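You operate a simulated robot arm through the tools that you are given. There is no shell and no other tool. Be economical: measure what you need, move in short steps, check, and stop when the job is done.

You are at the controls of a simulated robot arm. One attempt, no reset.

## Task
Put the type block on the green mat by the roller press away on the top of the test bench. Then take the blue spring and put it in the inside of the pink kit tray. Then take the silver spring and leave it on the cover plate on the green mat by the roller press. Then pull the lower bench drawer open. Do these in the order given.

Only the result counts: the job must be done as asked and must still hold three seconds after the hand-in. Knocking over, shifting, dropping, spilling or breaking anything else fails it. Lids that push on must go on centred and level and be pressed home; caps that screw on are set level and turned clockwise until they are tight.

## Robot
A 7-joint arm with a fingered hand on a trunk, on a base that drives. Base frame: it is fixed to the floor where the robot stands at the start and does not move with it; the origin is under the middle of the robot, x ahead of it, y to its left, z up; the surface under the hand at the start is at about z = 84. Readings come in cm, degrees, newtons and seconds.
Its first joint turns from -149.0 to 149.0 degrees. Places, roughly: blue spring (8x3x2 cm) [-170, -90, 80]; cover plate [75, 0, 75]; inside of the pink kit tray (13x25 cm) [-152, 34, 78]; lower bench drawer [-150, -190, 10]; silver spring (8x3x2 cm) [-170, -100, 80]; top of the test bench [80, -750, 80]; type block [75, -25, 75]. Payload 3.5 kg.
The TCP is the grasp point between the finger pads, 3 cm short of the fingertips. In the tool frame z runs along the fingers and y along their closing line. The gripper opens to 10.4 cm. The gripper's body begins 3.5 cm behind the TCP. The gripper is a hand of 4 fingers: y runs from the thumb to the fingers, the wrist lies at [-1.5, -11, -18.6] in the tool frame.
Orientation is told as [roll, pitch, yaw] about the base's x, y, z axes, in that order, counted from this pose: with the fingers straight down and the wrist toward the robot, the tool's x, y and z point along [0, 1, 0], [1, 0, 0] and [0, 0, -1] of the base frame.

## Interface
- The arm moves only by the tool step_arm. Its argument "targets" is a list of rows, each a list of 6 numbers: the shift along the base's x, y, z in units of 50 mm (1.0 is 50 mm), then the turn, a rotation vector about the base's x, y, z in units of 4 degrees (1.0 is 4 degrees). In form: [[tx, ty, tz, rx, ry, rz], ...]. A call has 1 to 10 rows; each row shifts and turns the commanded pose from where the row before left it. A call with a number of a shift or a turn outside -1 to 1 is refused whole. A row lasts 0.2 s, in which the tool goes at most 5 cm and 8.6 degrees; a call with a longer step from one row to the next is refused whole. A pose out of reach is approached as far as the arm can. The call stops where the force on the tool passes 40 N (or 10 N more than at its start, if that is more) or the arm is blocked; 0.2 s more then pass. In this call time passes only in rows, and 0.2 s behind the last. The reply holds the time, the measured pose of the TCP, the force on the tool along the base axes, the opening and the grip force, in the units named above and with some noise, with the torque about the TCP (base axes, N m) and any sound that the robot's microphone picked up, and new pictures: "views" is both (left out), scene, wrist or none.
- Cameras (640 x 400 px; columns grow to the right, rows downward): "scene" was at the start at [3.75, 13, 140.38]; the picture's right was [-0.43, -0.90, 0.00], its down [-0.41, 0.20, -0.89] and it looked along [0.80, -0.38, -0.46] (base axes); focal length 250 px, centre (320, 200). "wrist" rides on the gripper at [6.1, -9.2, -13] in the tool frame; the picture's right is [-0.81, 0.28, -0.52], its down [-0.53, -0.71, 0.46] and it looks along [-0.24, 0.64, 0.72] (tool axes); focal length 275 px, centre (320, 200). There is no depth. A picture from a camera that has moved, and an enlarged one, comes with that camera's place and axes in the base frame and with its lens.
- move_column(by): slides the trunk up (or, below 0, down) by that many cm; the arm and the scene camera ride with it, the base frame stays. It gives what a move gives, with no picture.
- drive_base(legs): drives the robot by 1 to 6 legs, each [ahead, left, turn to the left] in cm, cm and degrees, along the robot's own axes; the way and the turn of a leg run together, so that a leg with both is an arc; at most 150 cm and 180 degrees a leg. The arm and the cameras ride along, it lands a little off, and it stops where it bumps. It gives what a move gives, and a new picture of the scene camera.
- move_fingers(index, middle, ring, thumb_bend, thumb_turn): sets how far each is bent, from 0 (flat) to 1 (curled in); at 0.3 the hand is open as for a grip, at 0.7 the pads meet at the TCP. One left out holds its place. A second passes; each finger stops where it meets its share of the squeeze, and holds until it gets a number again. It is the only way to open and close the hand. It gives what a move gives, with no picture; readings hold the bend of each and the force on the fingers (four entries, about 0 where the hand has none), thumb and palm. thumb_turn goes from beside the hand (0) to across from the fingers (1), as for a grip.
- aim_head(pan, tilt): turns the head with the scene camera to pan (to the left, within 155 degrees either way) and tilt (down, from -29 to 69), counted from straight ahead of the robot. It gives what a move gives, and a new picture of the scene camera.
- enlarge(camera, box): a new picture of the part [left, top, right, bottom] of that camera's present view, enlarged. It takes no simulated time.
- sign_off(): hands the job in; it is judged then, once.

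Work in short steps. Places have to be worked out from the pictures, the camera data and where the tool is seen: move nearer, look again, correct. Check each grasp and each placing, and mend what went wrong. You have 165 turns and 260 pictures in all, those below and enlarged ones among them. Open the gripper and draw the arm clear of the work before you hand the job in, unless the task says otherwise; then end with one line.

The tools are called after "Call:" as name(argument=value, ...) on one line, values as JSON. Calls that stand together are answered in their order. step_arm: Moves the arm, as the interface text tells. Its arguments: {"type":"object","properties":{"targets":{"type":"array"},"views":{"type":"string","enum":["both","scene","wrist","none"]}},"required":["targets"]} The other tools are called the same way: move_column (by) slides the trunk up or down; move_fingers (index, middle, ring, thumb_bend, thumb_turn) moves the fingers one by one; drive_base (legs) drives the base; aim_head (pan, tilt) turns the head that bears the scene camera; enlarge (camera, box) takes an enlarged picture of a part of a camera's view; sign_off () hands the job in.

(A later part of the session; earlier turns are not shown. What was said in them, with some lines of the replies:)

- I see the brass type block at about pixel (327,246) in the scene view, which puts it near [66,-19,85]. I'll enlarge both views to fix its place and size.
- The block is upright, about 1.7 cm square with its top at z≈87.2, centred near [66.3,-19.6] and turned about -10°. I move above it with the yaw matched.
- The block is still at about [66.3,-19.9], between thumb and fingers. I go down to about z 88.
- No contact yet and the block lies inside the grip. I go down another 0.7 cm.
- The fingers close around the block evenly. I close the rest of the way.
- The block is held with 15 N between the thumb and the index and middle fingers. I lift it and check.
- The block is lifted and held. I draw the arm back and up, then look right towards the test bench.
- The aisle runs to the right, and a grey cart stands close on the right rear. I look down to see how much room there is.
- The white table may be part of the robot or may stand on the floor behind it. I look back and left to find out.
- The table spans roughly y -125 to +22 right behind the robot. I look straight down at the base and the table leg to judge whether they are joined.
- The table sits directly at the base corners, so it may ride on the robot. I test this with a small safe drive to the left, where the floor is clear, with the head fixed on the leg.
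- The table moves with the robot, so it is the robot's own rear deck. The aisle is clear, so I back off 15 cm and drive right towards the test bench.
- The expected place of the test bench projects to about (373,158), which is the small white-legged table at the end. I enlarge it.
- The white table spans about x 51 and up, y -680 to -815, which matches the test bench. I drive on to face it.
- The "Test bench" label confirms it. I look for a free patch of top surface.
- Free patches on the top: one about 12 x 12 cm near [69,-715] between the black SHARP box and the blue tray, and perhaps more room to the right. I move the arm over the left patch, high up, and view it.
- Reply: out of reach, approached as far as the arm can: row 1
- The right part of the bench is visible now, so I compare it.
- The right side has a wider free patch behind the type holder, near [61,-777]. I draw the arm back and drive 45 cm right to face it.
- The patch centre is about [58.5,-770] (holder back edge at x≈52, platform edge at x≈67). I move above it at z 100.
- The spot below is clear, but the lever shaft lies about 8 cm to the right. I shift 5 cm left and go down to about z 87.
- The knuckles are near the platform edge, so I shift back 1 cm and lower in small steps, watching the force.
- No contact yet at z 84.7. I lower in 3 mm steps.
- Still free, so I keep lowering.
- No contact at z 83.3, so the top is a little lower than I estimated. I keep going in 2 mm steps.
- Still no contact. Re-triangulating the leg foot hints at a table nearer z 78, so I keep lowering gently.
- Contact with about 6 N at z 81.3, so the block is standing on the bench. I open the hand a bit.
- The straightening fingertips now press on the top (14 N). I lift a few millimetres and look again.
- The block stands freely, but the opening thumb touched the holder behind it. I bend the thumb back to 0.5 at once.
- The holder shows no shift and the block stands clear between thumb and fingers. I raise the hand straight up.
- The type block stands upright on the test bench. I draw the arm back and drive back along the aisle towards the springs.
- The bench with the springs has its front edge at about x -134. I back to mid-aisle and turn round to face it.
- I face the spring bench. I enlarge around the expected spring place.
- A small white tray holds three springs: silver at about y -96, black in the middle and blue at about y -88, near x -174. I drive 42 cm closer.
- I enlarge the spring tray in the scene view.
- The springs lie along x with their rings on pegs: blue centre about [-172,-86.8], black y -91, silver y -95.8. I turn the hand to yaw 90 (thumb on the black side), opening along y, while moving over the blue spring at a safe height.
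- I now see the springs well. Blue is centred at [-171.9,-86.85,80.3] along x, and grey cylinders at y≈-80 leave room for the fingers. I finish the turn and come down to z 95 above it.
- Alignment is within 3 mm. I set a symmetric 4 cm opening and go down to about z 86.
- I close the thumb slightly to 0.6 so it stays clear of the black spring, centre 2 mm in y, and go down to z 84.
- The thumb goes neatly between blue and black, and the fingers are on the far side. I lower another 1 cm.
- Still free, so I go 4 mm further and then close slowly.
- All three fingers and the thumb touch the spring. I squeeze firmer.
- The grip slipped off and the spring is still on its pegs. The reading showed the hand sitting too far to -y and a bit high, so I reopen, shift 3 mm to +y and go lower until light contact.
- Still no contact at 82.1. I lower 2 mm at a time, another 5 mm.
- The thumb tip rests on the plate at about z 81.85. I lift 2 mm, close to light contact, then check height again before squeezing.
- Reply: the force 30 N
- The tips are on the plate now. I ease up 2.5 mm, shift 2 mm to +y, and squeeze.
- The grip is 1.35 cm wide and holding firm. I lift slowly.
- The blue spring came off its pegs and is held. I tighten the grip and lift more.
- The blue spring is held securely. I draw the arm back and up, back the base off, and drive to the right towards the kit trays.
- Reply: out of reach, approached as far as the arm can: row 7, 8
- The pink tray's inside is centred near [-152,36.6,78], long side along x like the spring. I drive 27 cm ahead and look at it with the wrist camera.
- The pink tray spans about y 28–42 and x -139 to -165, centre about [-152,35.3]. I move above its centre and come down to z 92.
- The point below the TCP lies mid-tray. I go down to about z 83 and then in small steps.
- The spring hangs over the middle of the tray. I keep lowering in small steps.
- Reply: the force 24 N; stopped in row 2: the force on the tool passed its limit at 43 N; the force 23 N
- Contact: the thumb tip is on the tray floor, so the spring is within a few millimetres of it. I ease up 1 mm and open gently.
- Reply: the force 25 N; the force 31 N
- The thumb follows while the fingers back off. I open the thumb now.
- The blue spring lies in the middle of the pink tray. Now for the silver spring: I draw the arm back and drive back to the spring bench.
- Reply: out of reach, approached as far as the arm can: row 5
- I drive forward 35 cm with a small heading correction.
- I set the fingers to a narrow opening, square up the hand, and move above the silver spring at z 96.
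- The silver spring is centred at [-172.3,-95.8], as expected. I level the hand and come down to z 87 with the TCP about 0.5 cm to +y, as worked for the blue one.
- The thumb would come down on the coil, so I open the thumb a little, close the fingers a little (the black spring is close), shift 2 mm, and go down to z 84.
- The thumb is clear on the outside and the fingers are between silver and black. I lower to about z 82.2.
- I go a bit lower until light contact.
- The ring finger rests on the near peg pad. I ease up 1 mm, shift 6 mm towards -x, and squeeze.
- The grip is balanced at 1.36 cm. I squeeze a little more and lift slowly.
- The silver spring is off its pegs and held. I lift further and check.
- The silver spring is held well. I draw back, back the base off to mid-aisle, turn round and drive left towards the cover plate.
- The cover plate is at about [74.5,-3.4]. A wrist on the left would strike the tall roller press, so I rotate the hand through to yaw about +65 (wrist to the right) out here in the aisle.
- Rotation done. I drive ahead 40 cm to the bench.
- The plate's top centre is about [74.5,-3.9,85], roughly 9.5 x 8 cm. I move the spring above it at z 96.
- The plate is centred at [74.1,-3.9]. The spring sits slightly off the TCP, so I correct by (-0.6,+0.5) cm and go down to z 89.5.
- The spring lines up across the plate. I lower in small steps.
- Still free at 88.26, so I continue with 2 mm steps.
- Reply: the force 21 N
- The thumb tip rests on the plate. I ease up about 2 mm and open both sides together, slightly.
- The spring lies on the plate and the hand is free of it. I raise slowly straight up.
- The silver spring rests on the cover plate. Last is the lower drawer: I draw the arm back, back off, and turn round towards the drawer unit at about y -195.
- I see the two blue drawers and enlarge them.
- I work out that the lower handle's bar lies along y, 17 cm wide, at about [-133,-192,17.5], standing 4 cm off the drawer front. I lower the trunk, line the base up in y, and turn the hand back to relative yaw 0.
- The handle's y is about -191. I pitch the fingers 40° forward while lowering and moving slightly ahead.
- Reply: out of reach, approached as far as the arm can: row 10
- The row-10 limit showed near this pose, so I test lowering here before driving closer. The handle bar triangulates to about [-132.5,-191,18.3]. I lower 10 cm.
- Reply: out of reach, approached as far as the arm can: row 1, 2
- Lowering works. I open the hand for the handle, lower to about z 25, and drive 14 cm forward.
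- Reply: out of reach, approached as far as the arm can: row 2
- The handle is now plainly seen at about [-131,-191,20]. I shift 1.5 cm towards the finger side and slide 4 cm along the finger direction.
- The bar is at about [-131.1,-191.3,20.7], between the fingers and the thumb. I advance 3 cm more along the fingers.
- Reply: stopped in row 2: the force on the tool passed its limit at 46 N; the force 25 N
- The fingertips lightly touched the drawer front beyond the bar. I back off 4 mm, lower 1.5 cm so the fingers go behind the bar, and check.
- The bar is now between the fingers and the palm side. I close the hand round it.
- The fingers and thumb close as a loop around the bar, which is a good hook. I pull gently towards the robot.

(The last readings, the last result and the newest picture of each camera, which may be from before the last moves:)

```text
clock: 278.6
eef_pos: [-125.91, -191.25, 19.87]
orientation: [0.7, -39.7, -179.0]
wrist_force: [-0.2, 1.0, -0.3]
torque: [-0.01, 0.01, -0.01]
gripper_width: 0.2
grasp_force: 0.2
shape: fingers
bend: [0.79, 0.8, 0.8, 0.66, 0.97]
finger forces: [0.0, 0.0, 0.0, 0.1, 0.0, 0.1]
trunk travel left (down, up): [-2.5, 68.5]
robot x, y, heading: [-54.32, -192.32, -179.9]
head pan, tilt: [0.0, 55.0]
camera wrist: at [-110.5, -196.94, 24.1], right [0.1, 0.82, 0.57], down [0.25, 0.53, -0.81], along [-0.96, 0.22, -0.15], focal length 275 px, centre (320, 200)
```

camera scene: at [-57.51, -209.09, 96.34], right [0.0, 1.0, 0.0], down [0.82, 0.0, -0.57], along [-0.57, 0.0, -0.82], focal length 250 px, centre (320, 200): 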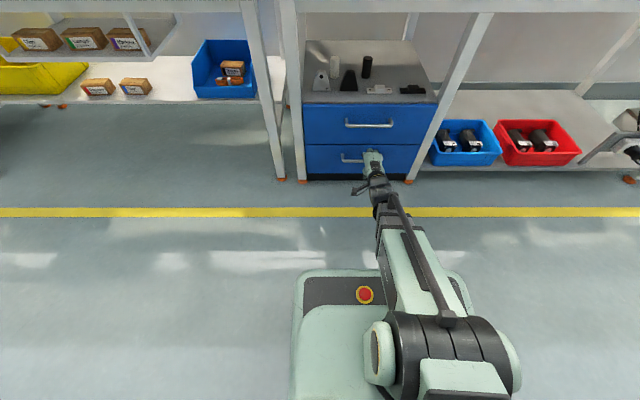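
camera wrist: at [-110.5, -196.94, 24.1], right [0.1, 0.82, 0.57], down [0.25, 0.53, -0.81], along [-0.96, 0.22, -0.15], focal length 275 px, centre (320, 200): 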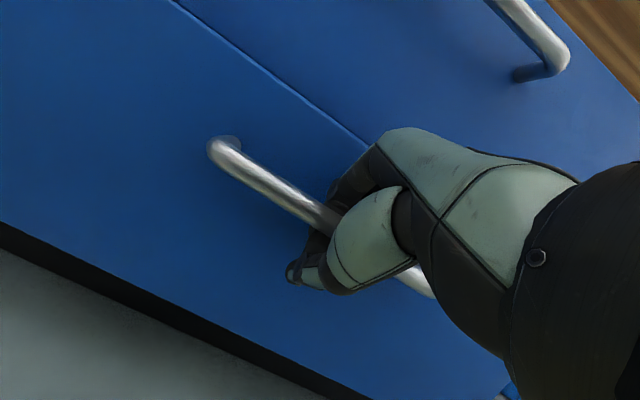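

The lower drawer follows the hand (the handle stays put in view while the upper one recedes). I pull on by backing the base 12 cm.

Call:
drive_base(legs=[[-12, 0, 0]])

Call:
enlarge(camera="wrist", box=[0, 0, 640, 400])

```text
clock: 279.9
eef_pos: [-113.97, -191.28, 19.8]
orientation: [0.6, -39.7, -179.1]
wrist_force: [1.1, -0.6, 0.0]
torque: [0.0, 0.06, -0.01]
gripper_width: 0.17
grasp_force: 0.1
shape: fingers
bend: [0.79, 0.8, 0.8, 0.66, 0.97]
finger forces: [0.0, 0.0, 0.0, 0.0, 0.0, 0.0]
trunk travel left (down, up): [-2.5, 68.5]
robot x, y, heading: [-42.7, -192.01, -180.0]
head pan, tilt: [0.0, 55.0]
camera scene: at [-45.36, -209.08, 96.34], right [0.0, 1.0, 0.0], down [0.82, 0.0, -0.57], along [-0.57, 0.0, -0.82], focal length 250 px, centre (320, 200)
```

scene: 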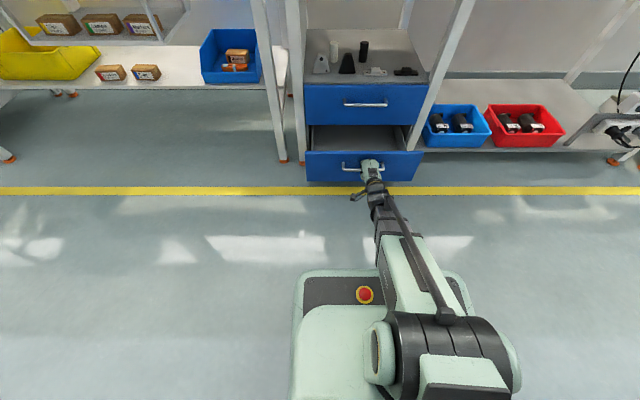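

```text
1.00 times, centred on (320, 200) of wrist (not enlarged: the box is as wide or as high as the picture)
camera zoom: at [-98.43, -196.95, 24.09], right [0.1, 0.82, 0.57], down [0.25, 0.53, -0.81], along [-0.96, 0.22, -0.15], focal length 275 px, centre (320, 200)
```

zoom: 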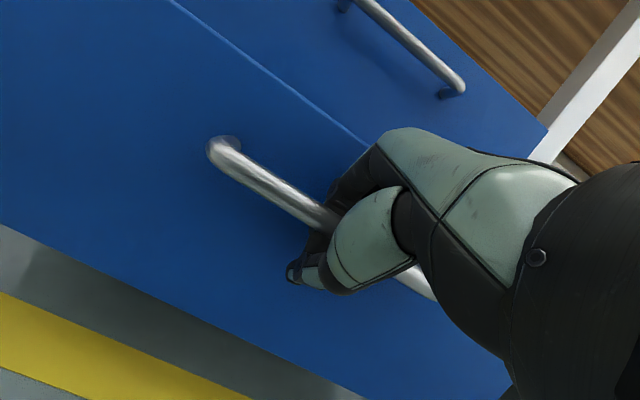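

The drawer is open about 14 cm. I pull another 12 cm, watching for its end stop.

Call:
drive_base(legs=[[-12, 0, 0]])

```text
clock: 281.1
eef_pos: [-101.88, -191.18, 19.84]
orientation: [0.6, -39.7, -179.0]
wrist_force: [0.0, -0.3, 0.1]
torque: [-0.02, 0.01, 0.02]
gripper_width: 0.18
grasp_force: 0.0
shape: fingers
bend: [0.79, 0.8, 0.8, 0.66, 0.97]
finger forces: [0.0, 0.1, 0.0, 0.1, 0.0, 0.0]
trunk travel left (down, up): [-2.5, 68.5]
robot x, y, heading: [-30.46, -192.04, -179.9]
head pan, tilt: [0.0, 55.0]
camera scene: at [-33.32, -209.07, 96.34], right [0.0, 1.0, 0.0], down [0.82, 0.0, -0.57], along [-0.57, 0.0, -0.82], focal length 250 px, centre (320, 200)
```

scene: 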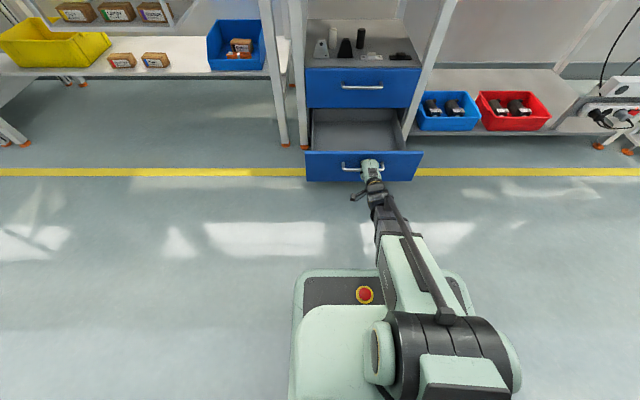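

It is open about 26 cm with no resistance. I pull 6 cm more to be well open.

Call:
drive_base(legs=[[-6, 0, 0]])

```text
clock: 282.0
eef_pos: [-99.79, -191.15, 19.69]
orientation: [0.6, -39.9, -179.0]
wrist_force: [-23.6, -0.3, -3.8]
torque: [-0.08, -0.32, 0.28]
gripper_width: 0.0
grasp_force: 11.8
shape: fingers
bend: [0.79, 0.8, 0.79, 0.68, 0.97]
finger forces: [9.7, 3.3, 11.3, 0.1, 0.0, 0.0]
trunk travel left (down, up): [-2.5, 68.5]
robot x, y, heading: [-27.96, -191.97, -179.9]
head pan, tilt: [0.0, 55.0]
stopped in leg 1: the force on the tool passed its limit at 68 N (the readings are from after the stop); the commanded pose is now the measured one
camera scene: at [-30.71, -209.07, 96.34], right [0.0, 1.0, 0.0], down [0.82, 0.0, -0.57], along [-0.57, 0.0, -0.82], focal length 250 px, centre (320, 200)
```

scene: 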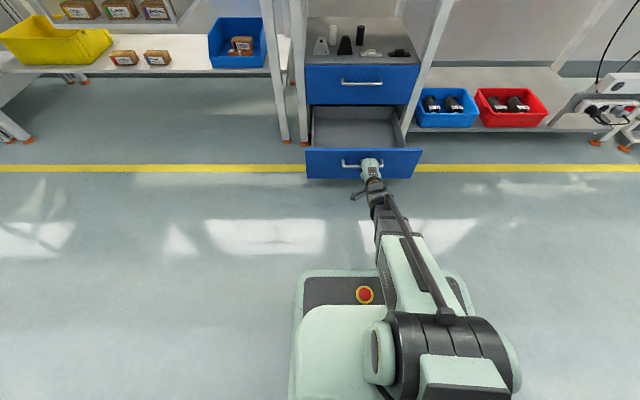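

The drawer is at its end stop, fully open. I ease forward 0.8 cm and open the hand.

Call:
step_arm(targets=[[-0.14, 0, 0, 0, 0, 0]], views="none")

Call:
move_fingers(thumb_bend=0.35, index=0.55, middle=0.55, ring=0.55)

Call:
enlarge(camera="wrist", box=[0, 0, 640, 400])

```text
clock: 282.4
eef_pos: [-100.2, -191.2, 19.73]
orientation: [0.7, -39.9, -179.0]
wrist_force: [-3.5, -0.1, 1.1]
torque: [-0.03, -0.05, 0.06]
gripper_width: 0.08
grasp_force: 1.7
shape: fingers
bend: [0.79, 0.8, 0.79, 0.67, 0.97]
finger forces: [0.4, 0.0, 3.5, 0.0, 0.1, 0.1]
trunk travel left (down, up): [-2.5, 68.5]
robot x, y, heading: [-28.17, -191.92, -179.8]
head pan, tilt: [0.0, 55.0]
```

```text
clock: 283.4
eef_pos: [-100.4, -191.13, 19.75]
orientation: [0.7, -39.8, -179.0]
wrist_force: [-1.1, 0.6, 1.2]
torque: [-0.02, -0.03, -0.05]
gripper_width: 6.55
grasp_force: 0.6
shape: fingers
bend: [0.54, 0.55, 0.55, 0.35, 0.97]
finger forces: [0.6, 0.0, 0.1, 0.1, 0.0, 0.1]
trunk travel left (down, up): [-2.5, 68.5]
robot x, y, heading: [-27.99, -192.08, -179.9]
head pan, tilt: [0.0, 55.0]
```

```text
1.00 times, centred on (320, 200) of wrist (not enlarged: the box is as wide or as high as the picture)
camera zoom: at [-84.81, -196.92, 23.98], right [0.1, 0.82, 0.57], down [0.24, 0.53, -0.81], along [-0.96, 0.22, -0.15], focal length 275 px, centre (320, 200)
```

zoom: 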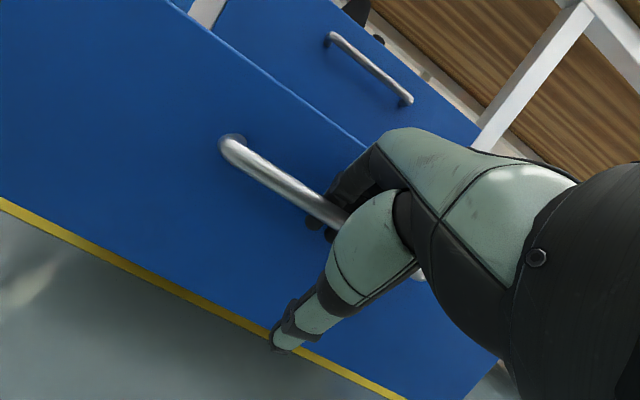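

The hand is open. I withdraw upward and back along the finger direction in small steps.

Call:
step_arm(targets=[[0, 0, 0.2, 0, 0, 0], [0, 0, 0.2, 0, 0, 0], [0.05, 0, 0.3, 0, 0, 0], [0.1, 0, 0.4, 0, 0, 0]])

```text
clock: 284.4
eef_pos: [-99.61, -191.17, 25.2]
orientation: [0.6, -39.9, -179.0]
wrist_force: [-0.2, 0.1, 0.1]
torque: [-0.02, -0.01, -0.01]
gripper_width: 6.45
grasp_force: 0.1
shape: fingers
bend: [0.55, 0.55, 0.55, 0.35, 0.97]
finger forces: [0.0, 0.1, 0.0, 0.0, 0.0, 0.1]
trunk travel left (down, up): [-2.5, 68.5]
robot x, y, heading: [-28.03, -191.88, -179.9]
head pan, tilt: [0.0, 55.0]
camera scene: at [-30.64, -209.07, 96.33], right [0.0, 1.0, 0.0], down [0.82, 0.0, -0.57], along [-0.57, 0.0, -0.82], focal length 250 px, centre (320, 200)
camera wrist: at [-84.04, -196.93, 29.51], right [0.1, 0.82, 0.57], down [0.24, 0.53, -0.81], along [-0.96, 0.22, -0.15], focal length 275 px, centre (320, 200)
```

scene: 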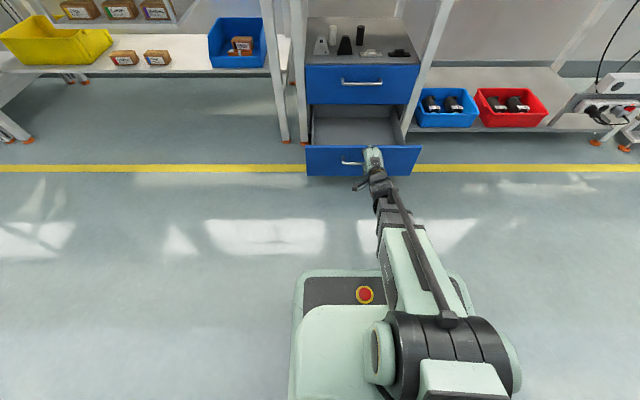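
wrist: 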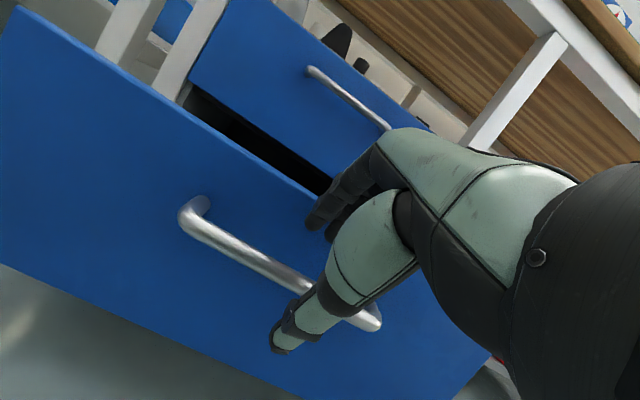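

The fingers are above the bar and the thumb is in front. I rise further, then back the base off.

Call:
step_arm(targets=[[0.1, 0, 0.5, 0, 0, 0], [0, 0, 0.7, 0, 0, 0], [0, 0, 0.7, 0, 0, 0]], views="none")

Call:
drive_base(legs=[[-15, 0, 0]])

Call:
aim_head(pan=-20, tilt=35)

```text
clock: 285.2
eef_pos: [-99.07, -191.09, 34.9]
orientation: [0.7, -39.9, -179.1]
wrist_force: [-0.2, 0.0, -0.3]
torque: [0.02, -0.02, 0.04]
gripper_width: 6.49
grasp_force: 0.1
shape: fingers
bend: [0.55, 0.55, 0.55, 0.35, 0.97]
finger forces: [0.1, 0.0, 0.0, 0.0, 0.1, 0.0]
trunk travel left (down, up): [-2.5, 68.5]
robot x, y, heading: [-27.86, -191.92, -179.8]
head pan, tilt: [0.0, 55.0]
```

```text
clock: 286.6
eef_pos: [-83.9, -191.18, 34.83]
orientation: [0.6, -39.8, -179.0]
wrist_force: [-1.1, -0.2, -0.1]
torque: [0.03, -0.04, 0.0]
gripper_width: 6.45
grasp_force: 0.0
shape: fingers
bend: [0.55, 0.55, 0.55, 0.35, 0.97]
finger forces: [0.1, 0.0, 0.0, 0.0, 0.1, 0.0]
trunk travel left (down, up): [-2.5, 68.5]
robot x, y, heading: [-12.99, -191.66, -180.0]
head pan, tilt: [0.0, 55.0]
camera scene: at [-15.45, -209.05, 96.34], right [0.0, 1.0, 0.0], down [0.82, 0.0, -0.57], along [-0.57, 0.0, -0.82], focal length 250 px, centre (320, 200)
```

scene: 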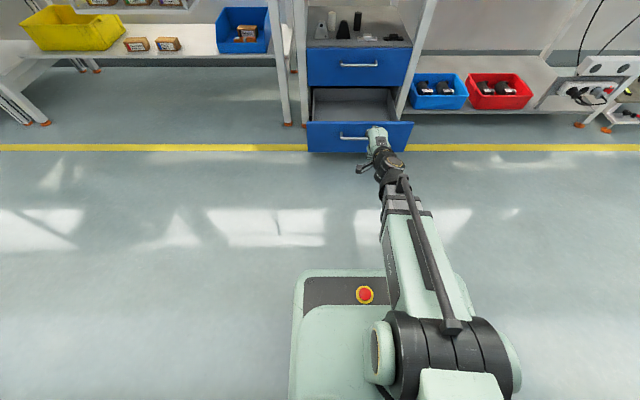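

```text
clock: 287.4
eef_pos: [-84.03, -191.17, 34.94]
orientation: [0.7, -39.8, -179.0]
wrist_force: [0.6, -0.4, -0.4]
torque: [0.0, 0.0, 0.0]
gripper_width: 6.47
grasp_force: 0.1
shape: fingers
bend: [0.55, 0.55, 0.55, 0.35, 0.97]
finger forces: [0.0, 0.0, 0.0, 0.0, 0.1, 0.0]
trunk travel left (down, up): [-2.5, 68.5]
robot x, y, heading: [-13.12, -192.18, -179.8]
head pan, tilt: [-20.0, 35.0]
camera scene: at [-16.53, -206.05, 99.15], right [0.34, 0.94, 0.0], down [0.54, -0.19, -0.82], along [-0.77, 0.28, -0.57], focal length 250 px, centre (320, 200)
```

scene: 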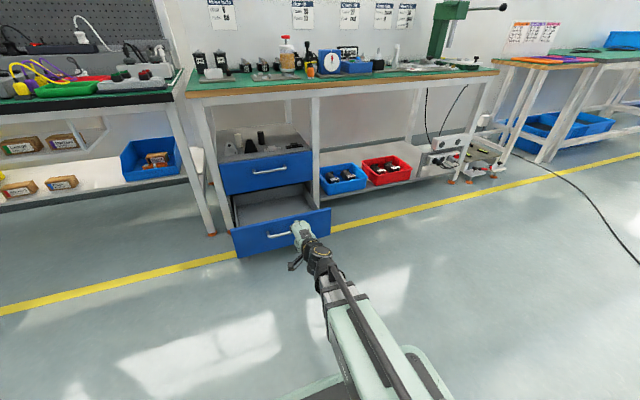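

The drawer stays open and the arm is clear of it. I open the hand fully and hand in.

Call:
move_fingers(index=0.3, middle=0.3, ring=0.3, thumb_bend=0.3)

Call:
sign_off()

```text
clock: 288.4
eef_pos: [-83.91, -191.25, 34.71]
orientation: [0.6, -39.8, -179.1]
wrist_force: [1.0, 0.8, 0.1]
torque: [-0.02, 0.0, 0.0]
gripper_width: 10.27
grasp_force: 0.0
shape: fingers
bend: [0.3, 0.3, 0.3, 0.3, 0.97]
finger forces: [0.0, 0.1, 0.0, 0.1, 0.0, 0.0]
trunk travel left (down, up): [-2.5, 68.5]
robot x, y, heading: [-12.77, -191.9, -179.9]
head pan, tilt: [-20.0, 35.0]
```

```text
The job is handed in.
```

All four steps were done in order and handed in: the type block stands on the test bench, the blue spring lies in the pink kit tray, the silver spring rests on the cover plate with one end ring slightly over its edge, and the lower drawer is pulled open to its stop; the thumb briefly touched the type holder on the test bench, with no visible shift.
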